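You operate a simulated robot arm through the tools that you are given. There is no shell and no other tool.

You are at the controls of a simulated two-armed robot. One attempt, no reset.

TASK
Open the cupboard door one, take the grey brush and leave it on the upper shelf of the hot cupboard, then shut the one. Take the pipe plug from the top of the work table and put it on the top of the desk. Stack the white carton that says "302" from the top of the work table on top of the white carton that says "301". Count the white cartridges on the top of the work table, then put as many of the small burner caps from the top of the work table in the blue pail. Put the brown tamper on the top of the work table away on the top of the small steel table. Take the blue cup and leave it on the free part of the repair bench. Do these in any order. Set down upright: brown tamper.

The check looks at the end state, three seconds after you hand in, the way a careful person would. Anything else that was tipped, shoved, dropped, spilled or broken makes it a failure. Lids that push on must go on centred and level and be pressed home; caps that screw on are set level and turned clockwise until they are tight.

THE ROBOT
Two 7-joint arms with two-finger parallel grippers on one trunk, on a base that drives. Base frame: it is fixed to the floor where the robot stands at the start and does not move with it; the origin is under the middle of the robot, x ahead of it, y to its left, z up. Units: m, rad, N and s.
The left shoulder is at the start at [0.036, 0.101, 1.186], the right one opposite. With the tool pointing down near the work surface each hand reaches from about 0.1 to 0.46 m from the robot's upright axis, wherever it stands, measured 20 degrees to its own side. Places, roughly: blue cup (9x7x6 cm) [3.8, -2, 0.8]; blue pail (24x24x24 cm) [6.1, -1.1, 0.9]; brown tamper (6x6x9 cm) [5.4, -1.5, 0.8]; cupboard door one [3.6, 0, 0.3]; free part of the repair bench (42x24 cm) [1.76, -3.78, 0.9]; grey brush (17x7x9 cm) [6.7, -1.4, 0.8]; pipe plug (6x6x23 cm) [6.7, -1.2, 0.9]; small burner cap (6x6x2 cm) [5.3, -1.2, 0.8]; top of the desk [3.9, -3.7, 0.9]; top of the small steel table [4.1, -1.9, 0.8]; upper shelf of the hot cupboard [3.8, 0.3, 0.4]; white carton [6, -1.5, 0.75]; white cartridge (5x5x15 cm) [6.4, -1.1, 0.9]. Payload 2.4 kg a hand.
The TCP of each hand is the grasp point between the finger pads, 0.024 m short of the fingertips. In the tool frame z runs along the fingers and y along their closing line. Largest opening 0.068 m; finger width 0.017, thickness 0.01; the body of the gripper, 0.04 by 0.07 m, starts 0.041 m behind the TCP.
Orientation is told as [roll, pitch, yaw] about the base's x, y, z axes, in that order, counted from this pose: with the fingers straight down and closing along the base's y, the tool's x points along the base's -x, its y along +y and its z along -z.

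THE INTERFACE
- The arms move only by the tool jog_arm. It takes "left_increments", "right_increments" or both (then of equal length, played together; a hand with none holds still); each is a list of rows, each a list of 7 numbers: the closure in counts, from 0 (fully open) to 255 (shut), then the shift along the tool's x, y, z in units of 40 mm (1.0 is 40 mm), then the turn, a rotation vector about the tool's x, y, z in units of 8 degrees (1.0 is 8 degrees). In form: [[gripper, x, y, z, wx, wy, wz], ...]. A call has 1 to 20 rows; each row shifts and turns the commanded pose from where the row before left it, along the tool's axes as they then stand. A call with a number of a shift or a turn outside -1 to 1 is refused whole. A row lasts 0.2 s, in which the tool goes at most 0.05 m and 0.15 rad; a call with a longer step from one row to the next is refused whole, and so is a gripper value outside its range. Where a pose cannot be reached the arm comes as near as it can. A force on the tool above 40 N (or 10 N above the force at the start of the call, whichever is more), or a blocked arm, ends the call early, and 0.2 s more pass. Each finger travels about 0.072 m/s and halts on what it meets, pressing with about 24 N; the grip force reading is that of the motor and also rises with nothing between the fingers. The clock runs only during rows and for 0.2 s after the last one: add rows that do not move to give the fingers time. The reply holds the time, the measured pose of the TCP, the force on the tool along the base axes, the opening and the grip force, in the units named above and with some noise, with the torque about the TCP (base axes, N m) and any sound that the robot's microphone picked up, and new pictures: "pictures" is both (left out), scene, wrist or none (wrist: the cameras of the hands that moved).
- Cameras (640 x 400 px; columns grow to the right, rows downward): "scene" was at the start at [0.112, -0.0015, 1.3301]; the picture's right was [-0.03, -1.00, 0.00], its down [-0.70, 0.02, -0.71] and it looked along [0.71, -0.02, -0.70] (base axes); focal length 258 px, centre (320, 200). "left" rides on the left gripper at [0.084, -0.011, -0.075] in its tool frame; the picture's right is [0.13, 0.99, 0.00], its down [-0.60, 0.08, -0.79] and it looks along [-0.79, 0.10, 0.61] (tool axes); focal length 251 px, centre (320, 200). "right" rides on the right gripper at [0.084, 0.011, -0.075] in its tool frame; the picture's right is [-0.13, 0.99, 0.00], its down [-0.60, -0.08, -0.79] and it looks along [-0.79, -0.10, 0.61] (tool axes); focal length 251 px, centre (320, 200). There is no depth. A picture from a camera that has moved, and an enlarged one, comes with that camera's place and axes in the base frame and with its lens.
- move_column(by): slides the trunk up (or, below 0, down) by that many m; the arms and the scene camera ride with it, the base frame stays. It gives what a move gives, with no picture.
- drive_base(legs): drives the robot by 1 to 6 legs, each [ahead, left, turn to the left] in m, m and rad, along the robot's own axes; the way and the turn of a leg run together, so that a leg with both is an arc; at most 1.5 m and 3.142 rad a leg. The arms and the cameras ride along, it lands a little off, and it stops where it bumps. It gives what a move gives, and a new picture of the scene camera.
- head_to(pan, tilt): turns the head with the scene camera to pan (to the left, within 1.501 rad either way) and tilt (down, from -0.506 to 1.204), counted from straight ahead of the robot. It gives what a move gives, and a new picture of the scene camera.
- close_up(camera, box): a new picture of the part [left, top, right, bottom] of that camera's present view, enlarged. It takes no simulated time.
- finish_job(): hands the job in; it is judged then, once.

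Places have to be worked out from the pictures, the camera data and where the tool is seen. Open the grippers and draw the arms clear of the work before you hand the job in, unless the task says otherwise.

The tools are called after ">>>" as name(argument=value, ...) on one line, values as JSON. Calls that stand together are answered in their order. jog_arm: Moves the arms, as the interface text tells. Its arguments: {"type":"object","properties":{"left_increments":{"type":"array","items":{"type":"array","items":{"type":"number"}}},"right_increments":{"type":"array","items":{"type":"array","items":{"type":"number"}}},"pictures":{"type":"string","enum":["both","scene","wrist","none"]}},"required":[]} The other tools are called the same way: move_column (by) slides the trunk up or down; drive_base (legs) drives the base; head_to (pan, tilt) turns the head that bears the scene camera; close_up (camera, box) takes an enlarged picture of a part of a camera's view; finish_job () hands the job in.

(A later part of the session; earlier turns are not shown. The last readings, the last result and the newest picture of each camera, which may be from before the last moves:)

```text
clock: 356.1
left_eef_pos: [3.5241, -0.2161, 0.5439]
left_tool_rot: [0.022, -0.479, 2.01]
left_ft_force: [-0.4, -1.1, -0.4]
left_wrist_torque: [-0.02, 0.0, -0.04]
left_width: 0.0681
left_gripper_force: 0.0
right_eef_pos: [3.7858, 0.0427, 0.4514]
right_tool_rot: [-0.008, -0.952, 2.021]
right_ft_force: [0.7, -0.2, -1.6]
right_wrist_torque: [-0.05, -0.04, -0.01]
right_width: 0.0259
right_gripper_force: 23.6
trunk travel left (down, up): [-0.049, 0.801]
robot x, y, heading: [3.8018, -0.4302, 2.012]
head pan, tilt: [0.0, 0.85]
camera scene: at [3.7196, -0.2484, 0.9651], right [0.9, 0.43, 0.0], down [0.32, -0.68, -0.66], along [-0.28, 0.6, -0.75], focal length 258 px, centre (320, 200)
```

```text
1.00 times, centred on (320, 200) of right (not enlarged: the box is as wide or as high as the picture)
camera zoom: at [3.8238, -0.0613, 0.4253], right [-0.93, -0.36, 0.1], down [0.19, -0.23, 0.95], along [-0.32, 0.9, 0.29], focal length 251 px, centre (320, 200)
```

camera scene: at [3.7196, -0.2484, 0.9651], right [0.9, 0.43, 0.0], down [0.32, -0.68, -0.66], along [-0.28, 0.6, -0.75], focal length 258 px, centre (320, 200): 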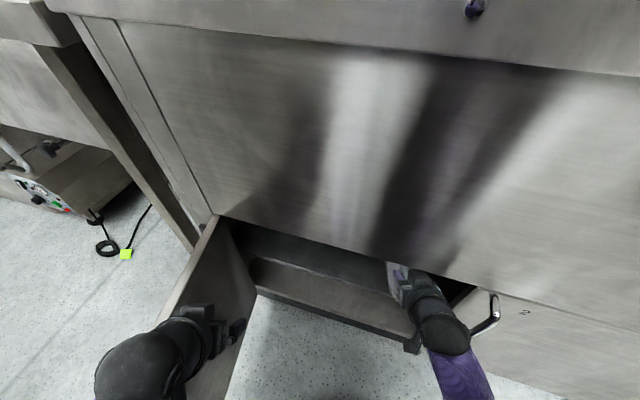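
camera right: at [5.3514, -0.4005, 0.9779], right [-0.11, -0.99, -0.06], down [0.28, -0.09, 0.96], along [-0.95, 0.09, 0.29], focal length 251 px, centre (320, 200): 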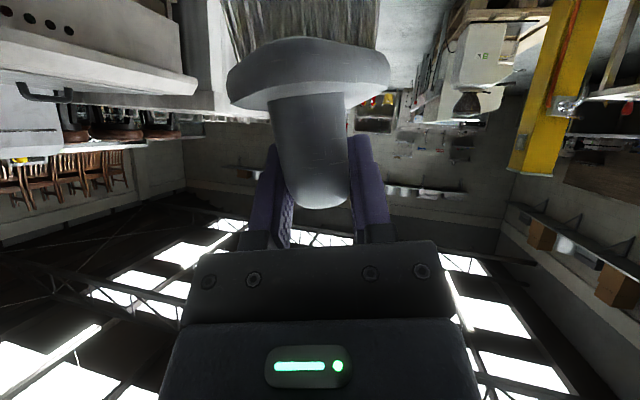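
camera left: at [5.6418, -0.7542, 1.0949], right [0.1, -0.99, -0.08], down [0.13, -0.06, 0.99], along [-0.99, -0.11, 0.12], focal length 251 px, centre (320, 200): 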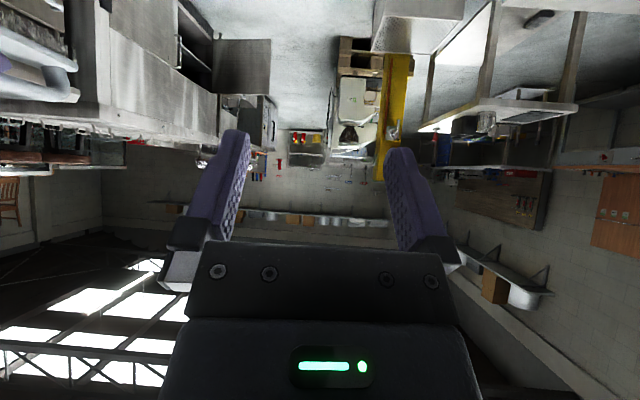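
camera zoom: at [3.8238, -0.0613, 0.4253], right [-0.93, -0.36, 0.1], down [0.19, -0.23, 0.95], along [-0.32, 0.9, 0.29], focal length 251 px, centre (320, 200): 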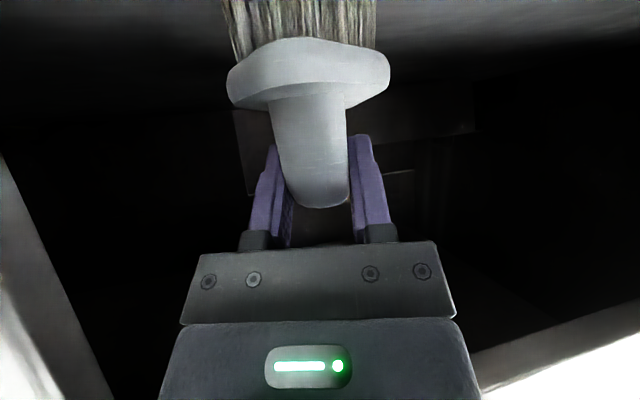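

No contact. Lower 5 mm more and advance 3 cm further.

>>> move_column(by=-0.005)

>>> drive_base(legs=[[0.03, 0, 0]])

```text
clock: 356.6
left_eef_pos: [3.5238, -0.2156, 0.5375]
left_tool_rot: [0.02, -0.48, 2.009]
left_ft_force: [-0.2, -0.4, -0.3]
left_wrist_torque: [0.01, 0.03, -0.01]
left_width: 0.068
left_gripper_force: 0.0
right_eef_pos: [3.7871, 0.0419, 0.4457]
right_tool_rot: [-0.009, -0.951, 2.024]
right_ft_force: [-0.3, -0.1, -0.5]
right_wrist_torque: [-0.06, -0.01, 0.02]
right_width: 0.0257
right_gripper_force: 24.1
trunk travel left (down, up): [-0.044, 0.806]
robot x, y, heading: [3.8056, -0.4313, 2.01]
head pan, tilt: [0.0, 0.85]
```

```text
clock: 357.5
left_eef_pos: [3.5124, -0.1884, 0.5382]
left_tool_rot: [0.021, -0.481, 2.011]
left_ft_force: [-0.7, -0.3, -0.7]
left_wrist_torque: [-0.01, -0.01, -0.03]
left_width: 0.0683
left_gripper_force: 0.2
right_eef_pos: [3.7735, 0.0698, 0.4448]
right_tool_rot: [-0.01, -0.95, 2.02]
right_ft_force: [0.4, -0.9, -1.4]
right_wrist_torque: [-0.06, -0.04, 0.01]
right_width: 0.0258
right_gripper_force: 23.7
trunk travel left (down, up): [-0.044, 0.806]
robot x, y, heading: [3.7872, -0.3987, 2.006]
head pan, tilt: [0.0, 0.85]
camera scene: at [3.706, -0.2196, 0.9599], right [0.9, 0.43, 0.0], down [0.32, -0.68, -0.66], along [-0.28, 0.6, -0.75], focal length 258 px, centre (320, 200)
```

scene: 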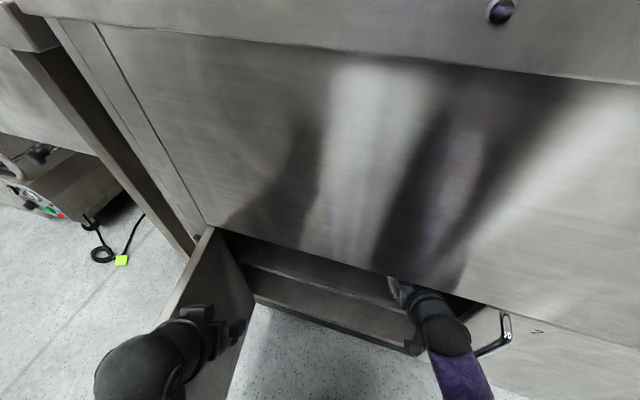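

Still no contact. Lower to rest the brush on the shelf.

>>> move_column(by=-0.006)

>>> jog_arm(right_increments=[[255, 0, 0, 0, 0, 0, 0]], pictures="none")

```text
clock: 358.0
left_eef_pos: [3.5127, -0.1886, 0.531]
left_tool_rot: [0.022, -0.48, 2.011]
left_ft_force: [0.0, -0.1, -0.8]
left_wrist_torque: [0.0, 0.03, -0.03]
left_width: 0.068
left_gripper_force: 0.2
right_eef_pos: [3.774, 0.0696, 0.4403]
right_tool_rot: [-0.009, -0.953, 2.021]
right_ft_force: [-0.5, 0.4, 4.9]
right_wrist_torque: [0.54, 0.39, -0.03]
right_width: 0.0259
right_gripper_force: 23.6
trunk travel left (down, up): [-0.038, 0.812]
robot x, y, heading: [3.7923, -0.3997, 2.013]
head pan, tilt: [0.0, 0.85]
```

```text
clock: 358.4
left_eef_pos: [3.5115, -0.187, 0.5315]
left_tool_rot: [0.02, -0.479, 2.011]
left_ft_force: [-0.2, -0.2, 0.8]
left_wrist_torque: [0.0, 0.01, 0.03]
left_width: 0.0681
left_gripper_force: 0.0
right_eef_pos: [3.7748, 0.0711, 0.4411]
right_tool_rot: [-0.009, -0.953, 2.024]
right_ft_force: [-0.2, 1.7, 7.2]
right_wrist_torque: [0.53, 0.43, -0.07]
right_width: 0.0258
right_gripper_force: 24.1
trunk travel left (down, up): [-0.038, 0.812]
robot x, y, heading: [3.7953, -0.3997, 2.011]
head pan, tilt: [0.0, 0.85]
```

Brush rests on the shelf (light contact). Slide it 1.5 cm deeper while gripped.

>>> drive_base(legs=[[0.018, 0, 0]])

```text
clock: 359.2
left_eef_pos: [3.5046, -0.1718, 0.5304]
left_tool_rot: [0.021, -0.481, 2.012]
left_ft_force: [-1.1, 0.2, -0.1]
left_wrist_torque: [0.0, -0.01, -0.02]
left_width: 0.068
left_gripper_force: 0.0
right_eef_pos: [3.766, 0.0862, 0.4409]
right_tool_rot: [-0.008, -0.953, 2.022]
right_ft_force: [-0.3, 4.8, 10.0]
right_wrist_torque: [0.15, 0.15, -0.05]
right_width: 0.026
right_gripper_force: 23.7
trunk travel left (down, up): [-0.038, 0.812]
robot x, y, heading: [3.7882, -0.3883, 2.012]
head pan, tilt: [0.0, 0.85]
camera scene: at [3.6973, -0.2018, 0.9537], right [0.9, 0.43, 0.0], down [0.32, -0.68, -0.66], along [-0.28, 0.6, -0.75], focal length 258 px, centre (320, 200)
```

scene: 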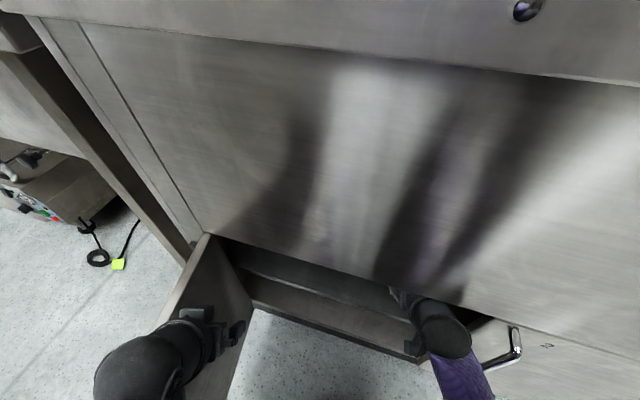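

Works. Another 1.5 cm, then release.

>>> drive_base(legs=[[0.016, 0, 0]])

>>> jog_arm(right_increments=[[200, 0, 0, 0, 0, 0, 0], [150, 0, 0, 0, 0, 0, 0], [80, 0, 0, 0, 0, 0, 0], [0, 0, 0, 0, 0, 0, 0], [0, 0, 0, 0, 0, 0, 0]], pictures="wrist")

```text
clock: 360.0
left_eef_pos: [3.4972, -0.1569, 0.5305]
left_tool_rot: [0.021, -0.477, 2.01]
left_ft_force: [-0.1, 0.3, -0.2]
left_wrist_torque: [-0.01, 0.01, -0.01]
left_width: 0.0682
left_gripper_force: 0.1
right_eef_pos: [3.7588, 0.1008, 0.4398]
right_tool_rot: [-0.008, -0.952, 2.024]
right_ft_force: [-0.5, 0.5, 2.3]
right_wrist_torque: [0.28, 0.2, -0.03]
right_width: 0.026
right_gripper_force: 23.8
trunk travel left (down, up): [-0.038, 0.812]
robot x, y, heading: [3.777, -0.3737, 2.009]
head pan, tilt: [0.0, 0.85]
camera scene: at [3.6904, -0.1868, 0.9536], right [0.9, 0.43, 0.0], down [0.32, -0.68, -0.66], along [-0.28, 0.6, -0.75], focal length 258 px, centre (320, 200)
```

scene: 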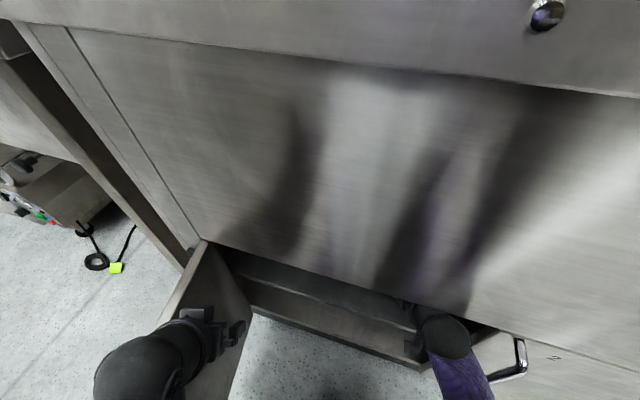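

```text
clock: 361.2
left_eef_pos: [3.4965, -0.1576, 0.5324]
left_tool_rot: [0.021, -0.478, 2.009]
left_ft_force: [-0.6, 0.3, 0.1]
left_wrist_torque: [-0.02, 0.04, -0.01]
left_width: 0.0679
left_gripper_force: 0.0
right_eef_pos: [3.7591, 0.1016, 0.4393]
right_tool_rot: [-0.008, -0.953, 2.022]
right_ft_force: [0.3, -0.4, -0.1]
right_wrist_torque: [-0.01, 0.0, 0.01]
right_width: 0.0679
right_gripper_force: 0.0
trunk travel left (down, up): [-0.038, 0.812]
robot x, y, heading: [3.78, -0.3715, 2.01]
head pan, tilt: [0.0, 0.85]
camera right: at [3.796, -0.0027, 0.4146], right [-0.93, -0.36, 0.1], down [0.19, -0.24, 0.95], along [-0.32, 0.9, 0.29], focal length 251 px, centre (320, 200)
```

right: 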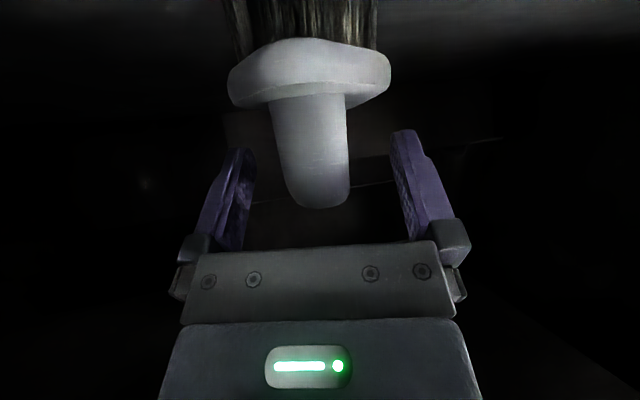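

The brush stands upright on the shelf. Back straight out.

>>> drive_base(legs=[[-0.12, 0, 0], [-0.15, 0, 0]])

>>> close_up(camera="right", box=[0, 0, 640, 400])

```text
clock: 363.4
left_eef_pos: [3.609, -0.394, 0.5314]
left_tool_rot: [0.02, -0.478, 2.004]
left_ft_force: [0.2, 0.6, 0.4]
left_wrist_torque: [0.06, 0.01, 0.01]
left_width: 0.0679
left_gripper_force: 0.1
right_eef_pos: [3.8736, -0.1377, 0.4401]
right_tool_rot: [-0.008, -0.953, 2.016]
right_ft_force: [-0.3, -0.6, -0.3]
right_wrist_torque: [0.01, 0.01, 0.01]
right_width: 0.068
right_gripper_force: 0.0
trunk travel left (down, up): [-0.038, 0.812]
robot x, y, heading: [3.8912, -0.6074, 2.008]
head pan, tilt: [0.0, 0.85]
camera scene: at [3.8031, -0.4244, 0.9536], right [0.91, 0.42, 0.0], down [0.32, -0.68, -0.66], along [-0.28, 0.6, -0.75], focal length 258 px, centre (320, 200)
```

scene: 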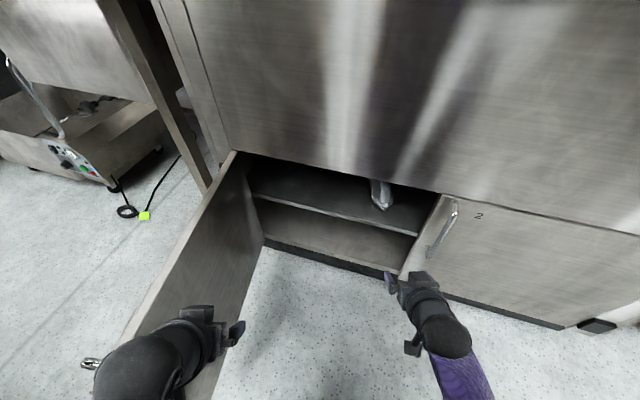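

```text
1.00 times, centred on (320, 200) of right (not enlarged: the box is as wide or as high as the picture)
camera zoom: at [3.9097, -0.2409, 0.4146], right [-0.93, -0.36, 0.1], down [0.19, -0.24, 0.95], along [-0.31, 0.9, 0.29], focal length 251 px, centre (320, 200)
```

zoom: 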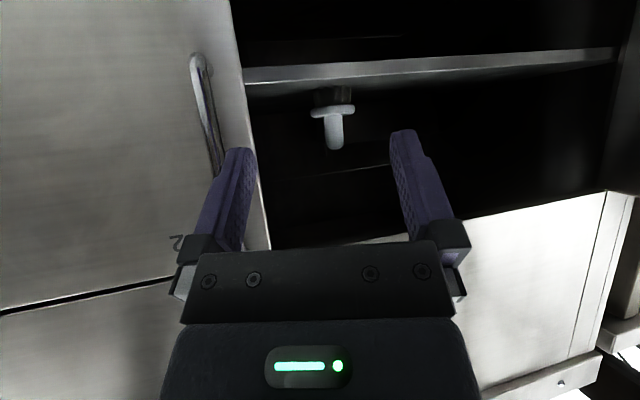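

The brush is well inside on the upper shelf. Next close door 1: raise the trunk, lift the right hand clear, straighten the left hand to point down.

>>> move_column(by=0.2)

>>> jog_arm(left_increments=[[255, 0, 0, 0, 0, 0.6, 0], [255, 0, 0, 0, 0, 0.6, 0], [255, 0, 0, 0, 0, 0.6, 0], [255, 0, 0, 0, 0, 0.6, 0], [255, 0, 0, 0, 0, 0.6, 0], [255, 0, 0, 0, 0, 0.42, 0]], right_increments=[[0, -0.68, 0, -0.48, 0, 0, 0], [0, -0.68, 0, -0.48, 0, 0, 0], [0, -0.68, 0, -0.48, 0, 0, 0], [0, -0.68, 0, -0.48, 0, 0, 0], [0, -0.68, 0, -0.48, 0, 0, 0], [0, -0.68, 0, -0.48, 0, 0, 0]], pictures="none")

```text
clock: 365.5
left_eef_pos: [3.6097, -0.3935, 0.7305]
left_tool_rot: [0.021, -0.478, 2.005]
left_ft_force: [0.1, 0.0, 1.0]
left_wrist_torque: [0.01, 0.0, 0.01]
left_width: 0.0681
left_gripper_force: 0.1
right_eef_pos: [3.8729, -0.137, 0.6401]
right_tool_rot: [-0.01, -0.953, 2.018]
right_ft_force: [-0.2, -0.4, -1.1]
right_wrist_torque: [0.01, 0.01, -0.01]
right_width: 0.0681
right_gripper_force: 0.0
trunk travel left (down, up): [-0.238, 0.612]
robot x, y, heading: [3.8926, -0.6093, 2.005]
head pan, tilt: [0.0, 0.85]
```

```text
clock: 366.9
left_eef_pos: [3.6079, -0.3944, 0.7302]
left_tool_rot: [0.019, 0.001, 2.016]
left_ft_force: [-0.7, 0.2, 0.1]
left_wrist_torque: [0.02, -0.06, 0.02]
left_width: 0.0
left_gripper_force: 24.2
right_eef_pos: [3.8706, -0.1392, 0.8402]
right_tool_rot: [-0.009, -0.953, 2.018]
right_ft_force: [0.8, -0.1, 0.8]
right_wrist_torque: [0.01, 0.0, -0.04]
right_width: 0.0682
right_gripper_force: 0.1
trunk travel left (down, up): [-0.238, 0.612]
robot x, y, heading: [3.8886, -0.6087, 2.007]
head pan, tilt: [0.0, 0.85]
```

Slide left so the left hand is outside (left of) the open door.

>>> drive_base(legs=[[-0.03, 0.255, 0]])

>>> close_up(camera="left", box=[0, 0, 640, 400])

```text
clock: 368.8
left_eef_pos: [3.3944, -0.5276, 0.7298]
left_tool_rot: [0.02, -0.002, 2.02]
left_ft_force: [0.3, -0.2, 0.1]
left_wrist_torque: [-0.02, -0.01, 0.01]
left_width: 0.0
left_gripper_force: 23.7
right_eef_pos: [3.655, -0.2731, 0.8389]
right_tool_rot: [-0.009, -0.953, 2.022]
right_ft_force: [0.3, 0.8, 0.6]
right_wrist_torque: [0.0, 0.01, 0.01]
right_width: 0.0681
right_gripper_force: 0.0
trunk travel left (down, up): [-0.238, 0.612]
robot x, y, heading: [3.6756, -0.7432, 2.013]
head pan, tilt: [0.0, 0.85]
camera scene: at [3.6152, -0.6134, 1.1597], right [0.91, 0.43, 0.0], down [0.32, -0.68, -0.66], along [-0.28, 0.6, -0.75], focal length 258 px, centre (320, 200)
```

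scene: 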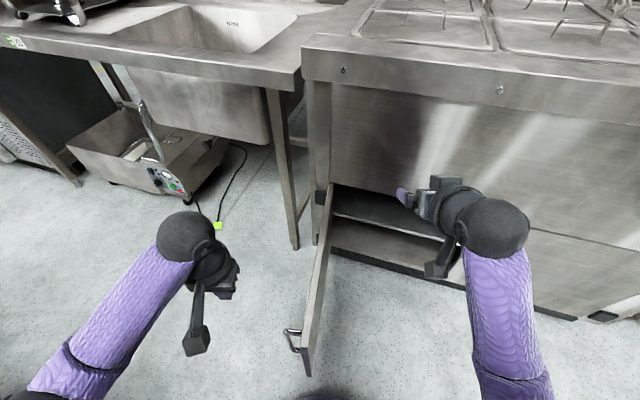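

```text
1.00 times, centred on (320, 200) of left (not enlarged: the box is as wide or as high as the picture)
camera zoom: at [3.442, -0.597, 0.8048], right [-0.84, -0.55, 0.02], down [-0.32, 0.52, 0.8], along [-0.44, 0.66, -0.61], focal length 251 px, centre (320, 200)
```

zoom: 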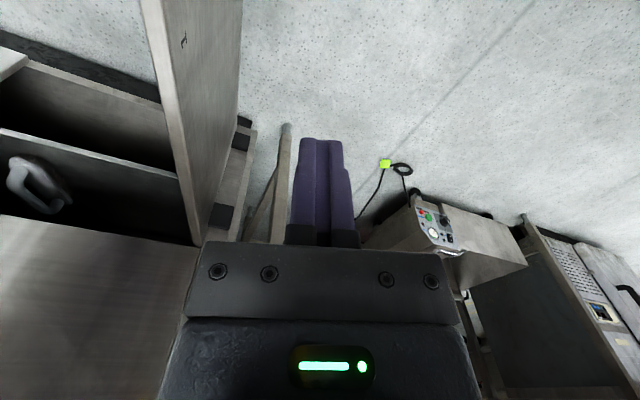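

Left hand is on the outer side. Lower so the closed fingers are beside the door, then sweep right.

>>> move_column(by=-0.215)

>>> drive_base(legs=[[0.05, -0.08, 0]])

```text
clock: 371.0
left_eef_pos: [3.3961, -0.5273, 0.5153]
left_tool_rot: [0.018, -0.001, 2.02]
left_ft_force: [1.0, 0.0, 0.0]
left_wrist_torque: [-0.01, 0.01, 0.0]
left_width: 0.0
left_gripper_force: 23.5
right_eef_pos: [3.655, -0.2716, 0.6236]
right_tool_rot: [-0.01, -0.953, 2.022]
right_ft_force: [-0.1, 0.5, 0.3]
right_wrist_torque: [0.0, 0.0, -0.01]
right_width: 0.0681
right_gripper_force: 0.2
trunk travel left (down, up): [-0.023, 0.827]
robot x, y, heading: [3.6773, -0.7398, 2.01]
head pan, tilt: [0.0, 0.85]
```

```text
clock: 372.1
left_eef_pos: [3.4451, -0.4486, 0.5161]
left_tool_rot: [0.019, -0.002, 2.017]
left_ft_force: [0.5, 0.4, -0.2]
left_wrist_torque: [0.0, -0.02, 0.03]
left_width: 0.0
left_gripper_force: 23.4
right_eef_pos: [3.7054, -0.1934, 0.6238]
right_tool_rot: [-0.009, -0.952, 2.021]
right_ft_force: [0.4, -0.5, 0.0]
right_wrist_torque: [0.02, -0.03, -0.01]
right_width: 0.0683
right_gripper_force: 0.0
trunk travel left (down, up): [-0.023, 0.827]
robot x, y, heading: [3.7249, -0.6635, 2.012]
head pan, tilt: [0.0, 0.85]
camera scene: at [3.6365, -0.4745, 0.9378], right [0.91, 0.42, 0.0], down [0.32, -0.68, -0.66], along [-0.28, 0.6, -0.75], focal length 258 px, centre (320, 200)
```

scene: 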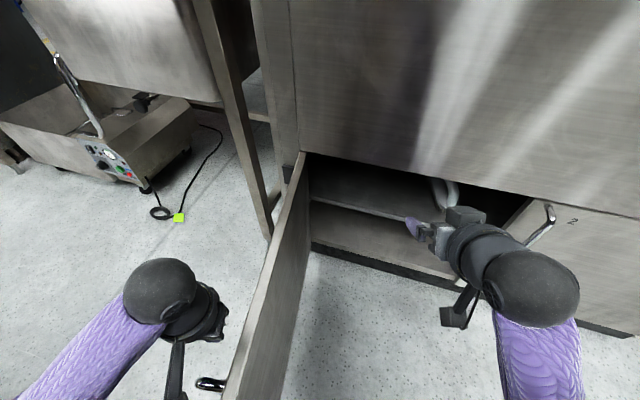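

The base is too near the door's sweep. I'll step back (−y) 0.13 m and extend the left arm before sweeping.

>>> drive_base(legs=[[-0.12, 0.055, 0]])

>>> jog_arm(left_increments=[[255, -0.6, 0, 0, 0, 0, 0], [255, -0.6, 0, 0, 0, 0, 0], [255, -0.6, 0, 0, 0, 0, 0], [255, -0.6, 0, 0, 0, 0, 0], [255, 0, 0, 0, 0, 0, 0]], pictures="scene")

```text
clock: 373.4
left_eef_pos: [3.4452, -0.5816, 0.5168]
left_tool_rot: [0.02, -0.002, 2.019]
left_ft_force: [-0.4, 0.3, -0.5]
left_wrist_torque: [-0.01, 0.03, -0.03]
left_width: 0.0
left_gripper_force: 24.2
right_eef_pos: [3.7062, -0.3271, 0.6239]
right_tool_rot: [-0.01, -0.953, 2.02]
right_ft_force: [1.0, 0.0, 0.1]
right_wrist_torque: [-0.02, -0.03, 0.0]
right_width: 0.068
right_gripper_force: 0.1
trunk travel left (down, up): [-0.023, 0.827]
robot x, y, heading: [3.7277, -0.8007, 2.012]
head pan, tilt: [0.0, 0.85]
camera scene: at [3.6374, -0.6078, 0.9378], right [0.91, 0.43, 0.0], down [0.32, -0.68, -0.66], along [-0.28, 0.6, -0.75], focal length 258 px, centre (320, 200)
```

scene: 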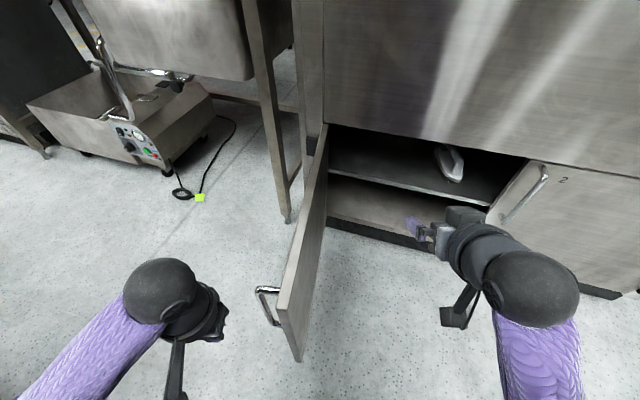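

```text
clock: 374.6
left_eef_pos: [3.4049, -0.4979, 0.515]
left_tool_rot: [0.019, -0.001, 2.017]
left_ft_force: [-0.3, -0.2, 0.2]
left_wrist_torque: [-0.04, -0.01, 0.02]
left_width: 0.0001
left_gripper_force: 24.3
right_eef_pos: [3.7063, -0.3264, 0.6242]
right_tool_rot: [-0.008, -0.952, 2.023]
right_ft_force: [0.5, 0.1, -0.5]
right_wrist_torque: [-0.04, 0.01, 0.0]
right_width: 0.0682
right_gripper_force: 0.2
trunk travel left (down, up): [-0.023, 0.827]
robot x, y, heading: [3.7288, -0.7983, 2.014]
head pan, tilt: [0.0, 0.85]
camera scene: at [3.6374, -0.6078, 0.9378], right [0.91, 0.43, 0.0], down [0.32, -0.68, -0.66], along [-0.28, 0.6, -0.75], focal length 258 px, centre (320, 200)
```

scene: 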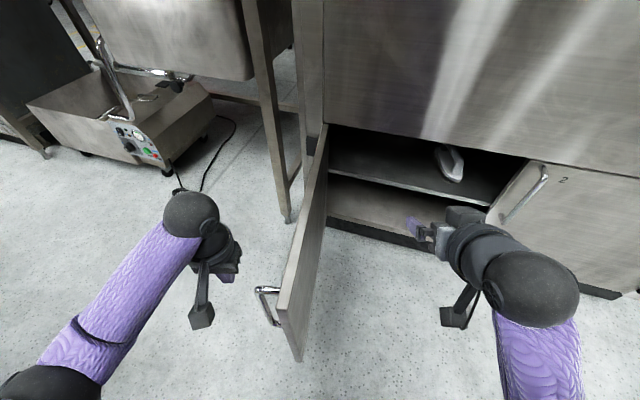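

Now sweep: forward a little, then right, pushing the door's outer face.

>>> drive_base(legs=[[0.063, -0.03, 0], [-0.067, -0.21, 0]])

```text
clock: 376.9
left_eef_pos: [3.6167, -0.4048, 0.5138]
left_tool_rot: [0.02, -0.002, 2.022]
left_ft_force: [0.3, 0.3, 0.7]
left_wrist_torque: [0.01, 0.02, 0.03]
left_width: 0.0
left_gripper_force: 23.7
right_eef_pos: [3.917, -0.2335, 0.6249]
right_tool_rot: [-0.01, -0.953, 2.025]
right_ft_force: [-0.6, 0.5, -0.2]
right_wrist_torque: [0.01, 0.02, 0.0]
right_width: 0.0678
right_gripper_force: 0.0
trunk travel left (down, up): [-0.023, 0.827]
robot x, y, heading: [3.9385, -0.7057, 2.012]
head pan, tilt: [0.0, 0.85]
camera scene: at [3.8491, -0.5143, 0.9378], right [0.9, 0.43, 0.0], down [0.32, -0.68, -0.66], along [-0.28, 0.6, -0.75], focal length 258 px, centre (320, 200)
```

scene: 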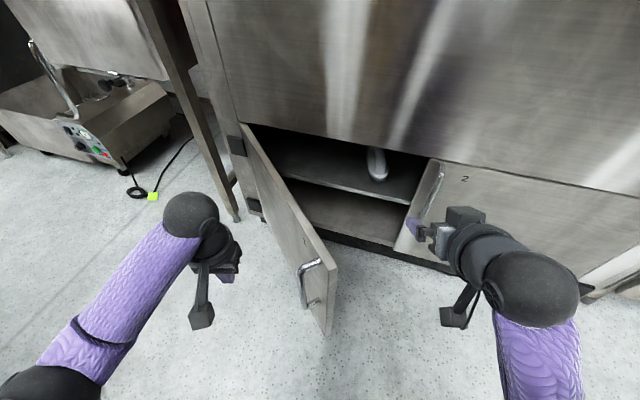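

Door is about half closed. Pull the right hand back a bit so it won't reach the cupboard, then continue pushing.

>>> jog_arm(right_increments=[[0, 0.44, 0, -0.61, 0, 0, 0], [0, 0.44, 0, -0.61, 0, 0, 0], [0, 0.44, 0, -0.61, 0, 0, 0]], pictures="none")

>>> drive_base(legs=[[0.1, -0.13, 0]])

```text
clock: 377.7
left_eef_pos: [3.6156, -0.4055, 0.5143]
left_tool_rot: [0.018, -0.002, 2.021]
left_ft_force: [-0.7, 0.4, 1.1]
left_wrist_torque: [-0.02, -0.01, -0.02]
left_width: 0.0
left_gripper_force: 23.4
right_eef_pos: [3.9421, -0.2653, 0.5892]
right_tool_rot: [-0.008, -0.951, 2.024]
right_ft_force: [-0.3, 0.7, 1.1]
right_wrist_torque: [0.0, -0.02, 0.0]
right_width: 0.068
right_gripper_force: 0.0
right hand out of reach, approached as far as the arm can: row 1, 2, 3
trunk travel left (down, up): [-0.023, 0.827]
robot x, y, heading: [3.9409, -0.7048, 2.011]
head pan, tilt: [0.0, 0.85]
```

```text
clock: 379.1
left_eef_pos: [3.6932, -0.2626, 0.5157]
left_tool_rot: [0.02, 0.0, 2.021]
left_ft_force: [0.2, 0.4, -0.3]
left_wrist_torque: [-0.02, 0.0, 0.04]
left_width: 0.0002
left_gripper_force: 23.5
right_eef_pos: [4.018, -0.1228, 0.5891]
right_tool_rot: [-0.01, -0.953, 2.023]
right_ft_force: [0.2, 0.3, 0.0]
right_wrist_torque: [0.05, 0.0, 0.03]
right_width: 0.0678
right_gripper_force: 0.0
trunk travel left (down, up): [-0.023, 0.827]
robot x, y, heading: [4.0154, -0.5637, 2.013]
head pan, tilt: [0.0, 0.85]
camera scene: at [3.9247, -0.3708, 0.9378], right [0.9, 0.43, 0.0], down [0.32, -0.68, -0.66], along [-0.28, 0.6, -0.75], focal length 258 px, centre (320, 200)
```

scene: 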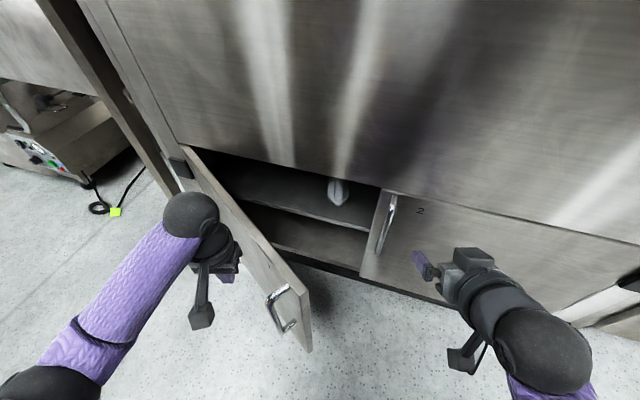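

Door ~30° open. I'll reposition the base: move left, turn right 0.51 rad so the push goes straight at the door with the right hand clear.

>>> drive_base(legs=[[-0.03, 0.219, 0], [0, 0, -0.51]])

```text
clock: 382.3
left_eef_pos: [3.6977, -0.2618, 0.5147]
left_tool_rot: [0.02, -0.001, 1.506]
left_ft_force: [-0.1, 1.1, -0.8]
left_wrist_torque: [0.02, -0.02, 0.01]
left_width: 0.0
left_gripper_force: 23.4
right_eef_pos: [4.0494, -0.3004, 0.5893]
right_tool_rot: [-0.01, -0.953, 1.512]
right_ft_force: [-0.8, 0.4, 0.0]
right_wrist_torque: [-0.02, 0.0, 0.02]
right_width: 0.0681
right_gripper_force: 0.0
trunk travel left (down, up): [-0.023, 0.827]
robot x, y, heading: [3.8296, -0.6793, 1.498]
head pan, tilt: [0.0, 0.85]
camera scene: at [3.8458, -0.4716, 0.9378], right [1.0, -0.07, 0.0], down [-0.05, -0.75, -0.66], along [0.05, 0.66, -0.75], focal length 258 px, centre (320, 200)
```

scene: 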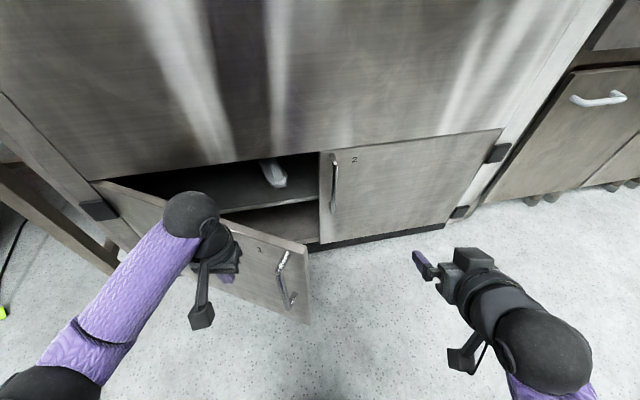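

Lower 2 cm (so the hand presses the door itself, not the panel above), then push forward.

>>> move_column(by=-0.022)

>>> drive_base(legs=[[0.17, 0, 0]])

```text
clock: 383.0
left_eef_pos: [3.6972, -0.2617, 0.4925]
left_tool_rot: [0.019, -0.002, 1.504]
left_ft_force: [0.4, -0.2, 0.0]
left_wrist_torque: [0.0, -0.01, 0.01]
left_width: 0.0
left_gripper_force: 23.4
right_eef_pos: [4.0504, -0.2987, 0.5598]
right_tool_rot: [-0.007, -0.935, 1.506]
right_ft_force: [-0.2, 0.1, 0.5]
right_wrist_torque: [-0.04, -0.01, -0.03]
right_width: 0.068
right_gripper_force: 0.0
trunk travel left (down, up): [-0.001, 0.849]
robot x, y, heading: [3.8333, -0.679, 1.497]
head pan, tilt: [0.0, 0.85]
```

```text
clock: 384.4
left_eef_pos: [3.7097, -0.0924, 0.4936]
left_tool_rot: [0.02, -0.001, 1.508]
left_ft_force: [0.6, 0.6, -0.2]
left_wrist_torque: [0.01, 0.01, -0.03]
left_width: 0.0001
left_gripper_force: 23.4
right_eef_pos: [4.0611, -0.1293, 0.5615]
right_tool_rot: [-0.009, -0.936, 1.511]
right_ft_force: [-0.8, 0.1, 0.5]
right_wrist_torque: [-0.02, 0.01, 0.01]
right_width: 0.0678
right_gripper_force: 0.0
trunk travel left (down, up): [-0.001, 0.849]
robot x, y, heading: [3.8428, -0.5078, 1.497]
head pan, tilt: [0.0, 0.85]
camera scene: at [3.8579, -0.2936, 0.9146], right [1.0, -0.07, 0.0], down [-0.05, -0.75, -0.66], along [0.05, 0.66, -0.75], focal length 258 px, centre (320, 200)
```

scene: 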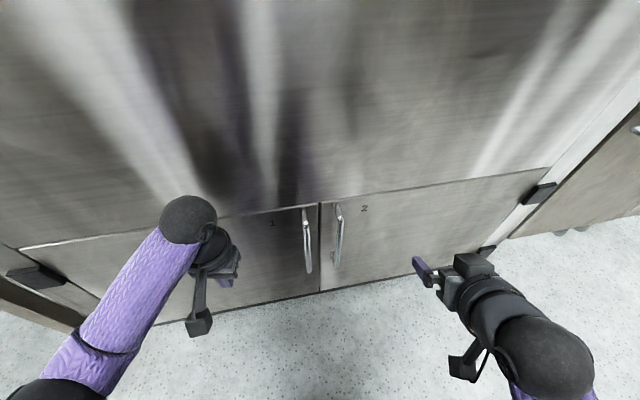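

The door looks nearly or fully closed. Zoom to check the seam.

>>> close_up(camera="scene", box=[200, 170, 400, 310])

```text
2.86 times, centred on (300, 240) of scene
camera zoom: at [3.8579, -0.2936, 0.9146], right [1.0, -0.07, 0.0], down [-0.05, -0.75, -0.66], along [0.05, 0.66, -0.75], focal length 737 px, centre (377, 86)
```

zoom: 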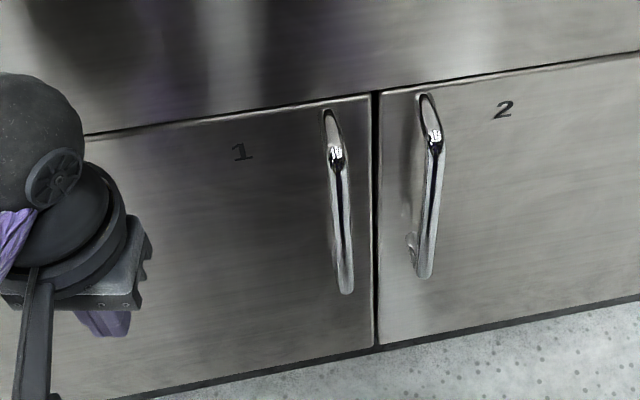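

Door 1 appears flush. Press it gently to make sure.

>>> drive_base(legs=[[0.05, 0, 0]])

>>> drive_base(legs=[[0.015, 0, 0]])

```text
clock: 385.5
left_eef_pos: [3.7103, -0.0493, 0.4917]
left_tool_rot: [0.022, 0.01, 1.507]
left_ft_force: [2.0, -10.0, 6.4]
left_wrist_torque: [0.98, 0.1, 0.08]
left_width: 0.0001
left_gripper_force: 23.6
right_eef_pos: [4.0643, -0.0814, 0.5605]
right_tool_rot: [-0.007, -0.935, 1.515]
right_ft_force: [0.1, -0.9, -0.3]
right_wrist_torque: [-0.02, -0.01, 0.02]
right_width: 0.0678
right_gripper_force: 0.0
trunk travel left (down, up): [-0.001, 0.849]
robot x, y, heading: [3.8485, -0.4638, 1.504]
head pan, tilt: [0.0, 0.85]
stopped in leg 1: the force on the tool passed its limit at 93 N (the readings are from after the stop); the commanded pose is now the measured one
camera scene: at [3.8607, -0.2475, 0.9148], right [1.0, -0.07, 0.0], down [-0.05, -0.75, -0.66], along [0.04, 0.66, -0.75], focal length 258 px, centre (320, 200)
```

scene: 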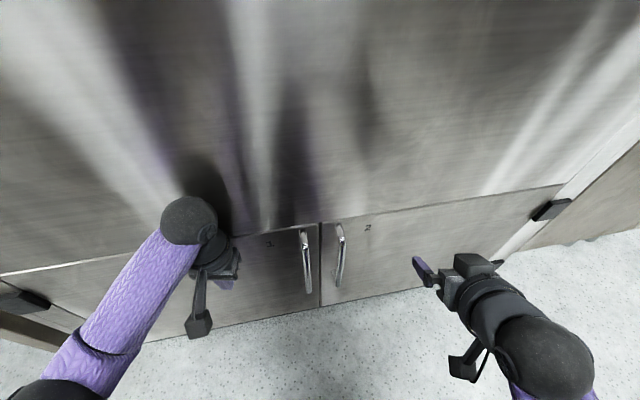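

```text
clock: 386.2
left_eef_pos: [3.711, -0.0498, 0.4912]
left_tool_rot: [0.019, 0.019, 1.512]
left_ft_force: [1.6, -18.9, 10.8]
left_wrist_torque: [1.88, 0.27, 0.07]
left_width: 0.0001
left_gripper_force: 23.2
right_eef_pos: [4.0631, -0.0798, 0.5616]
right_tool_rot: [-0.009, -0.935, 1.517]
right_ft_force: [0.4, 0.4, 0.6]
right_wrist_torque: [0.0, -0.02, 0.03]
right_width: 0.0678
right_gripper_force: 0.1
trunk travel left (down, up): [-0.001, 0.849]
robot x, y, heading: [3.8498, -0.4632, 1.509]
head pan, tilt: [0.0, 0.85]
stopped in leg 1: the force on the tool passed its limit at 67 N (the readings are from after the stop); the commanded pose is now the measured one
camera scene: at [3.8607, -0.2459, 0.915], right [1.0, -0.07, 0.0], down [-0.05, -0.75, -0.66], along [0.04, 0.66, -0.75], focal length 258 px, centre (320, 200)
```

scene: 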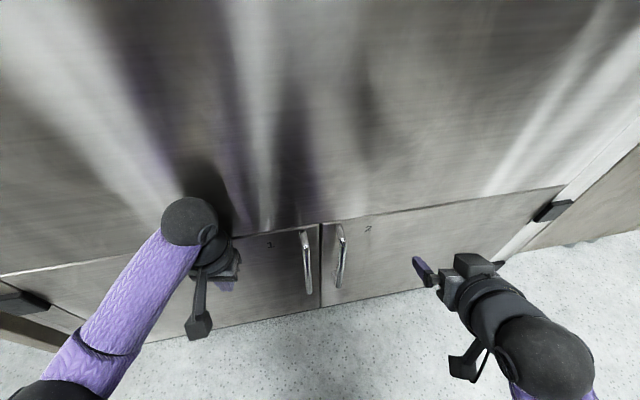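

Door is pressed shut (solid resistance). Back off and check it stays closed.

>>> drive_base(legs=[[-0.3, 0, 0]])

>>> close_up(camera="scene", box=[120, 100, 520, 340])

```text
clock: 388.3
left_eef_pos: [3.6923, -0.3572, 0.4914]
left_tool_rot: [0.021, 0.022, 1.504]
left_ft_force: [0.1, 0.6, 0.0]
left_wrist_torque: [-0.02, -0.03, -0.03]
left_width: 0.0
left_gripper_force: 23.5
right_eef_pos: [4.0447, -0.3897, 0.5606]
right_tool_rot: [-0.008, -0.932, 1.512]
right_ft_force: [0.4, -0.6, 0.1]
right_wrist_torque: [-0.02, -0.02, 0.01]
right_width: 0.068
right_gripper_force: 0.0
trunk travel left (down, up): [-0.001, 0.849]
robot x, y, heading: [3.8245, -0.7726, 1.498]
head pan, tilt: [0.0, 0.85]
camera scene: at [3.8405, -0.5536, 0.9146], right [1.0, -0.07, 0.0], down [-0.05, -0.75, -0.66], along [0.05, 0.66, -0.75], focal length 258 px, centre (320, 200)
```

scene: 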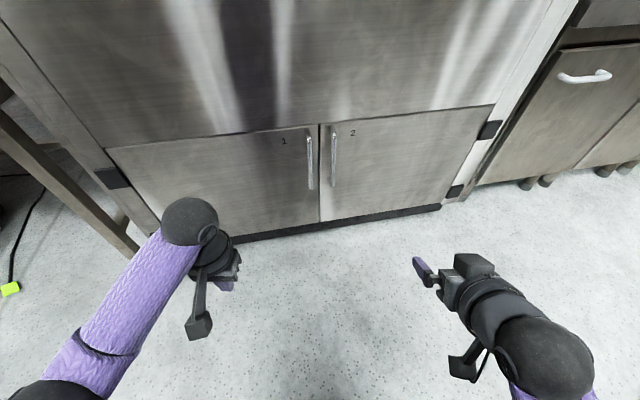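

```text
1.60 times, centred on (320, 220) of scene
camera zoom: at [3.8405, -0.5536, 0.9146], right [1.0, -0.07, 0.0], down [-0.05, -0.75, -0.66], along [0.05, 0.66, -0.75], focal length 413 px, centre (320, 168)
```

zoom: 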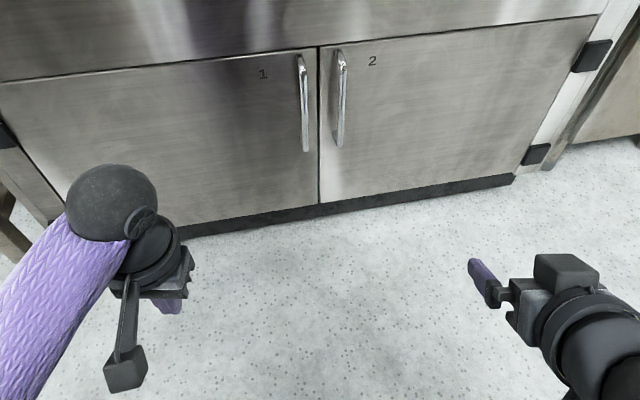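

Door 1 is shut. Next the pipe plug: raise the trunk and drive along the aisle to the +x end of the table's left side.

>>> move_column(by=0.4)

>>> move_column(by=0.15)

>>> drive_base(legs=[[0, 0.05, -1.498], [1.4, 0.1, 0], [1.4, 0.15, 0], [0.1, 0, -1.45]])

>>> head_to(pan=0, tilt=0.9)

```text
clock: 392.1
left_eef_pos: [3.6923, -0.3577, 0.8908]
left_tool_rot: [0.021, 0.02, 1.505]
left_ft_force: [-0.1, -0.2, -0.1]
left_wrist_torque: [0.0, 0.02, 0.02]
left_width: 0.0
left_gripper_force: 23.6
right_eef_pos: [4.0446, -0.3899, 0.9612]
right_tool_rot: [-0.009, -0.932, 1.511]
right_ft_force: [-0.3, -0.5, 0.3]
right_wrist_torque: [-0.01, -0.02, -0.01]
right_width: 0.0679
right_gripper_force: 0.1
trunk travel left (down, up): [-0.401, 0.449]
robot x, y, heading: [3.8305, -0.7723, 1.501]
head pan, tilt: [0.0, 0.85]
```

```text
clock: 393.9
left_eef_pos: [3.6918, -0.3562, 1.0403]
left_tool_rot: [0.021, 0.022, 1.504]
left_ft_force: [-1.1, 0.2, -0.3]
left_wrist_torque: [0.0, 0.02, -0.01]
left_width: 0.0
left_gripper_force: 23.4
right_eef_pos: [4.0439, -0.3895, 1.1098]
right_tool_rot: [-0.008, -0.934, 1.512]
right_ft_force: [-1.1, -0.1, 0.2]
right_wrist_torque: [0.01, 0.0, -0.03]
right_width: 0.0681
right_gripper_force: 0.2
trunk travel left (down, up): [-0.551, 0.299]
robot x, y, heading: [3.8243, -0.7716, 1.496]
head pan, tilt: [0.0, 0.85]
```

```text
clock: 414.7
left_eef_pos: [6.8694, -0.9398, 1.0415]
left_tool_rot: [0.021, 0.019, -1.432]
left_ft_force: [-0.5, 0.2, 0.0]
left_wrist_torque: [0.02, -0.02, 0.03]
left_width: 0.0
left_gripper_force: 23.9
right_eef_pos: [6.5186, -0.9804, 1.1105]
right_tool_rot: [-0.009, -0.932, -1.423]
right_ft_force: [-0.9, -0.5, -0.7]
right_wrist_torque: [0.02, -0.01, 0.02]
right_width: 0.0681
right_gripper_force: 0.1
trunk travel left (down, up): [-0.551, 0.299]
robot x, y, heading: [6.6554, -0.5604, -1.433]
head pan, tilt: [0.0, 0.85]
camera scene: at [6.6645, -0.6559, 1.4753], right [-0.99, -0.13, 0.0], down [-0.1, 0.74, -0.66], along [0.09, -0.65, -0.75], focal length 258 px, centre (320, 200)
```

scene: 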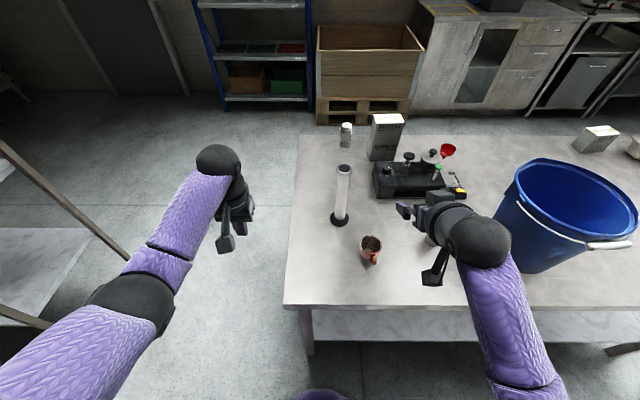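

```text
clock: 415.3
left_eef_pos: [6.8689, -0.9395, 1.0416]
left_tool_rot: [0.02, 0.021, -1.43]
left_ft_force: [1.0, 0.2, -0.1]
left_wrist_torque: [-0.01, -0.02, -0.01]
left_width: 0.0
left_gripper_force: 23.8
right_eef_pos: [6.5177, -0.9805, 1.111]
right_tool_rot: [-0.008, -0.934, -1.427]
right_ft_force: [0.2, -0.2, 0.6]
right_wrist_torque: [0.0, 0.05, 0.0]
right_width: 0.0679
right_gripper_force: 0.0
trunk travel left (down, up): [-0.551, 0.299]
robot x, y, heading: [6.6529, -0.5632, -1.435]
head pan, tilt: [0.0, 0.901]
camera scene: at [6.6642, -0.6532, 1.4714], right [-0.99, -0.13, 0.0], down [-0.11, 0.78, -0.62], along [0.08, -0.62, -0.78], focal length 258 px, centre (320, 200)
```

scene: 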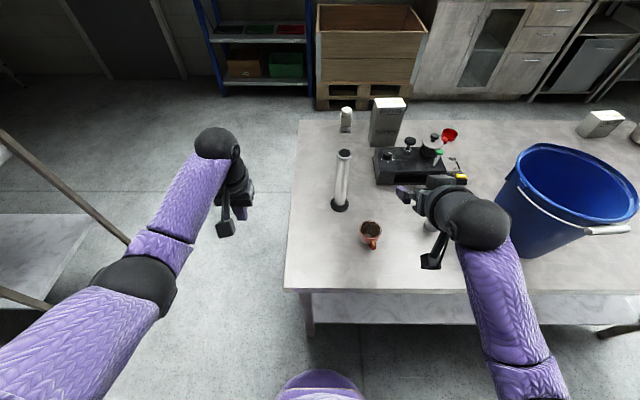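

Plug at ≈(6.671,-1.167). Shift left 0.126, lower the trunk so the tilted right hand comes at z≈0.945, then advance.

>>> drive_base(legs=[[0, 0.126, 0]])

>>> move_column(by=-0.16)

>>> drive_base(legs=[[0.09, 0, 0]])

>>> close_up(camera="right", box=[0, 0, 640, 400])

```text
clock: 416.6
left_eef_pos: [6.9971, -0.9222, 1.0418]
left_tool_rot: [0.021, 0.02, -1.429]
left_ft_force: [0.0, 0.1, -0.3]
left_wrist_torque: [-0.06, 0.01, -0.03]
left_width: 0.0
left_gripper_force: 23.8
right_eef_pos: [6.6464, -0.9625, 1.1111]
right_tool_rot: [-0.012, -0.935, -1.421]
right_ft_force: [0.3, -0.8, -0.5]
right_wrist_torque: [0.01, 0.01, -0.02]
right_width: 0.068
right_gripper_force: 0.1
trunk travel left (down, up): [-0.551, 0.299]
robot x, y, heading: [6.7781, -0.5475, -1.433]
head pan, tilt: [0.0, 0.901]
camera scene: at [6.7917, -0.6357, 1.4714], right [-0.99, -0.14, 0.0], down [-0.11, 0.78, -0.62], along [0.08, -0.62, -0.78], focal length 258 px, centre (320, 200)
```

scene: 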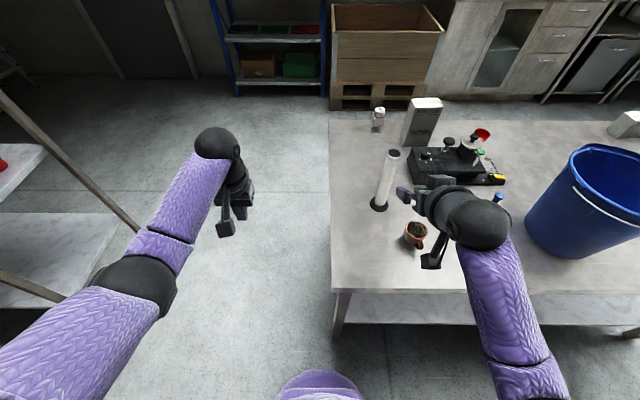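

```text
clock: 418.4
left_eef_pos: [6.9957, -0.9219, 0.8809]
left_tool_rot: [0.02, 0.02, -1.426]
left_ft_force: [0.5, 0.7, -0.5]
left_wrist_torque: [-0.01, -0.02, -0.02]
left_width: 0.0001
left_gripper_force: 23.9
right_eef_pos: [6.6443, -0.9638, 0.9507]
right_tool_rot: [-0.009, -0.933, -1.421]
right_ft_force: [0.0, -0.8, -0.4]
right_wrist_torque: [-0.04, -0.01, 0.0]
right_width: 0.0679
right_gripper_force: 0.1
trunk travel left (down, up): [-0.391, 0.459]
robot x, y, heading: [6.779, -0.5453, -1.428]
head pan, tilt: [0.0, 0.901]
```

```text
clock: 419.6
left_eef_pos: [7.0068, -1.0133, 0.8806]
left_tool_rot: [0.022, 0.019, -1.433]
left_ft_force: [-0.1, -0.5, -0.5]
left_wrist_torque: [0.01, -0.03, 0.02]
left_width: 0.0
left_gripper_force: 23.5
right_eef_pos: [6.6557, -1.0523, 0.951]
right_tool_rot: [-0.009, -0.931, -1.425]
right_ft_force: [0.4, 0.2, 0.0]
right_wrist_torque: [-0.02, -0.01, 0.02]
right_width: 0.0682
right_gripper_force: 0.1
trunk travel left (down, up): [-0.391, 0.459]
robot x, y, heading: [6.7932, -0.6327, -1.44]
head pan, tilt: [0.0, 0.901]
camera scene: at [6.8048, -0.7423, 1.3106], right [-0.99, -0.13, 0.0], down [-0.11, 0.78, -0.62], along [0.08, -0.61, -0.78], focal length 258 px, centre (320, 200)
```

scene: 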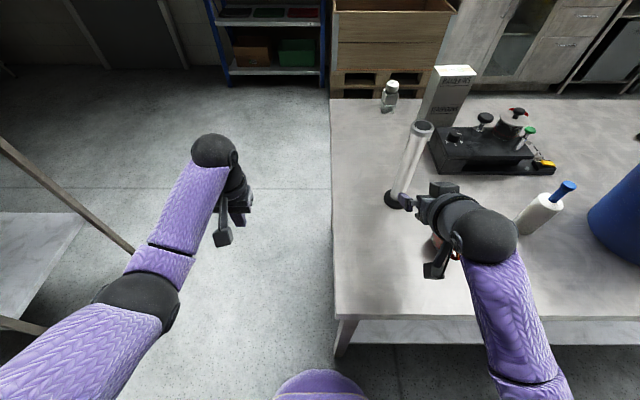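

```text
1.00 times, centred on (320, 200) of right (not enlarged: the box is as wide or as high as the picture)
camera zoom: at [6.6512, -0.9426, 0.9276], right [0.99, 0.06, 0.1], down [-0.11, 0.26, 0.96], along [0.03, -0.96, 0.27], focal length 251 px, centre (320, 200)
```

zoom: 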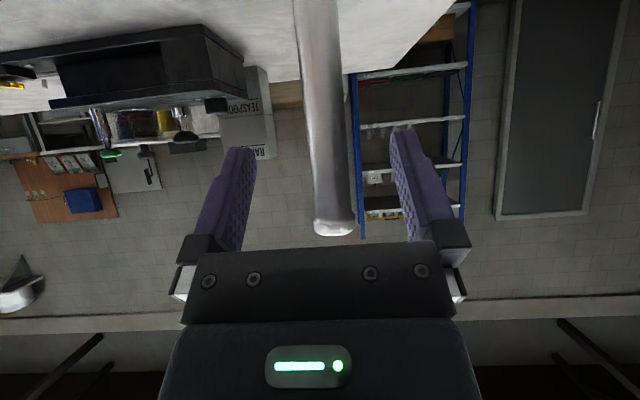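

The plug's tube is centred between the fingers. Extend 11.5 cm forward to bring it to the grasp point.

>>> jog_arm(right_increments=[[0, -0.43, 0, 0.58, 0, 0, 0], [0, -0.43, 0, 0.58, 0, 0, 0], [0, -0.43, 0, 0.58, 0, 0, 0], [0, -0.43, 0, 0.58, 0, 0, 0], [0, 0, 0, 0, 0, 0, 0]])

```text
clock: 420.8
left_eef_pos: [7.007, -1.0122, 0.8817]
left_tool_rot: [0.022, 0.021, -1.433]
left_ft_force: [-0.5, -0.6, 0.7]
left_wrist_torque: [0.02, -0.01, 0.02]
left_width: 0.0
left_gripper_force: 23.5
right_eef_pos: [6.6736, -1.1673, 0.95]
right_tool_rot: [-0.01, -0.932, -1.425]
right_ft_force: [0.5, -0.2, -0.3]
right_wrist_torque: [-0.04, -0.02, 0.0]
right_width: 0.0679
right_gripper_force: 0.0
trunk travel left (down, up): [-0.391, 0.459]
robot x, y, heading: [6.793, -0.6351, -1.44]
head pan, tilt: [0.0, 0.901]
camera scene: at [6.8047, -0.7419, 1.3106], right [-0.99, -0.13, 0.0], down [-0.11, 0.78, -0.62], along [0.08, -0.62, -0.78], focal length 258 px, centre (320, 200)
camera right: at [6.6684, -1.0563, 0.9271], right [0.99, 0.06, 0.1], down [-0.11, 0.26, 0.96], along [0.03, -0.96, 0.27], focal length 251 px, centre (320, 200)
```

scene: 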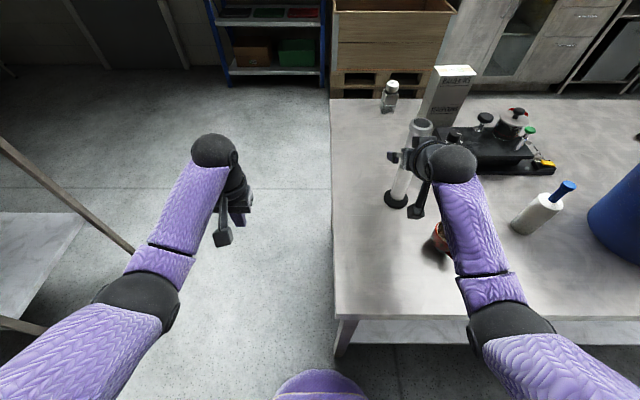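
right: 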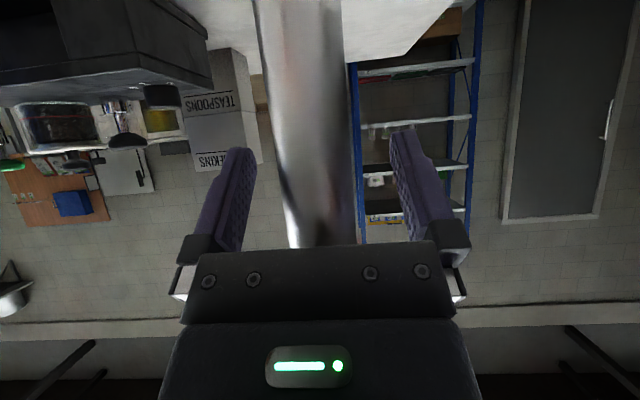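

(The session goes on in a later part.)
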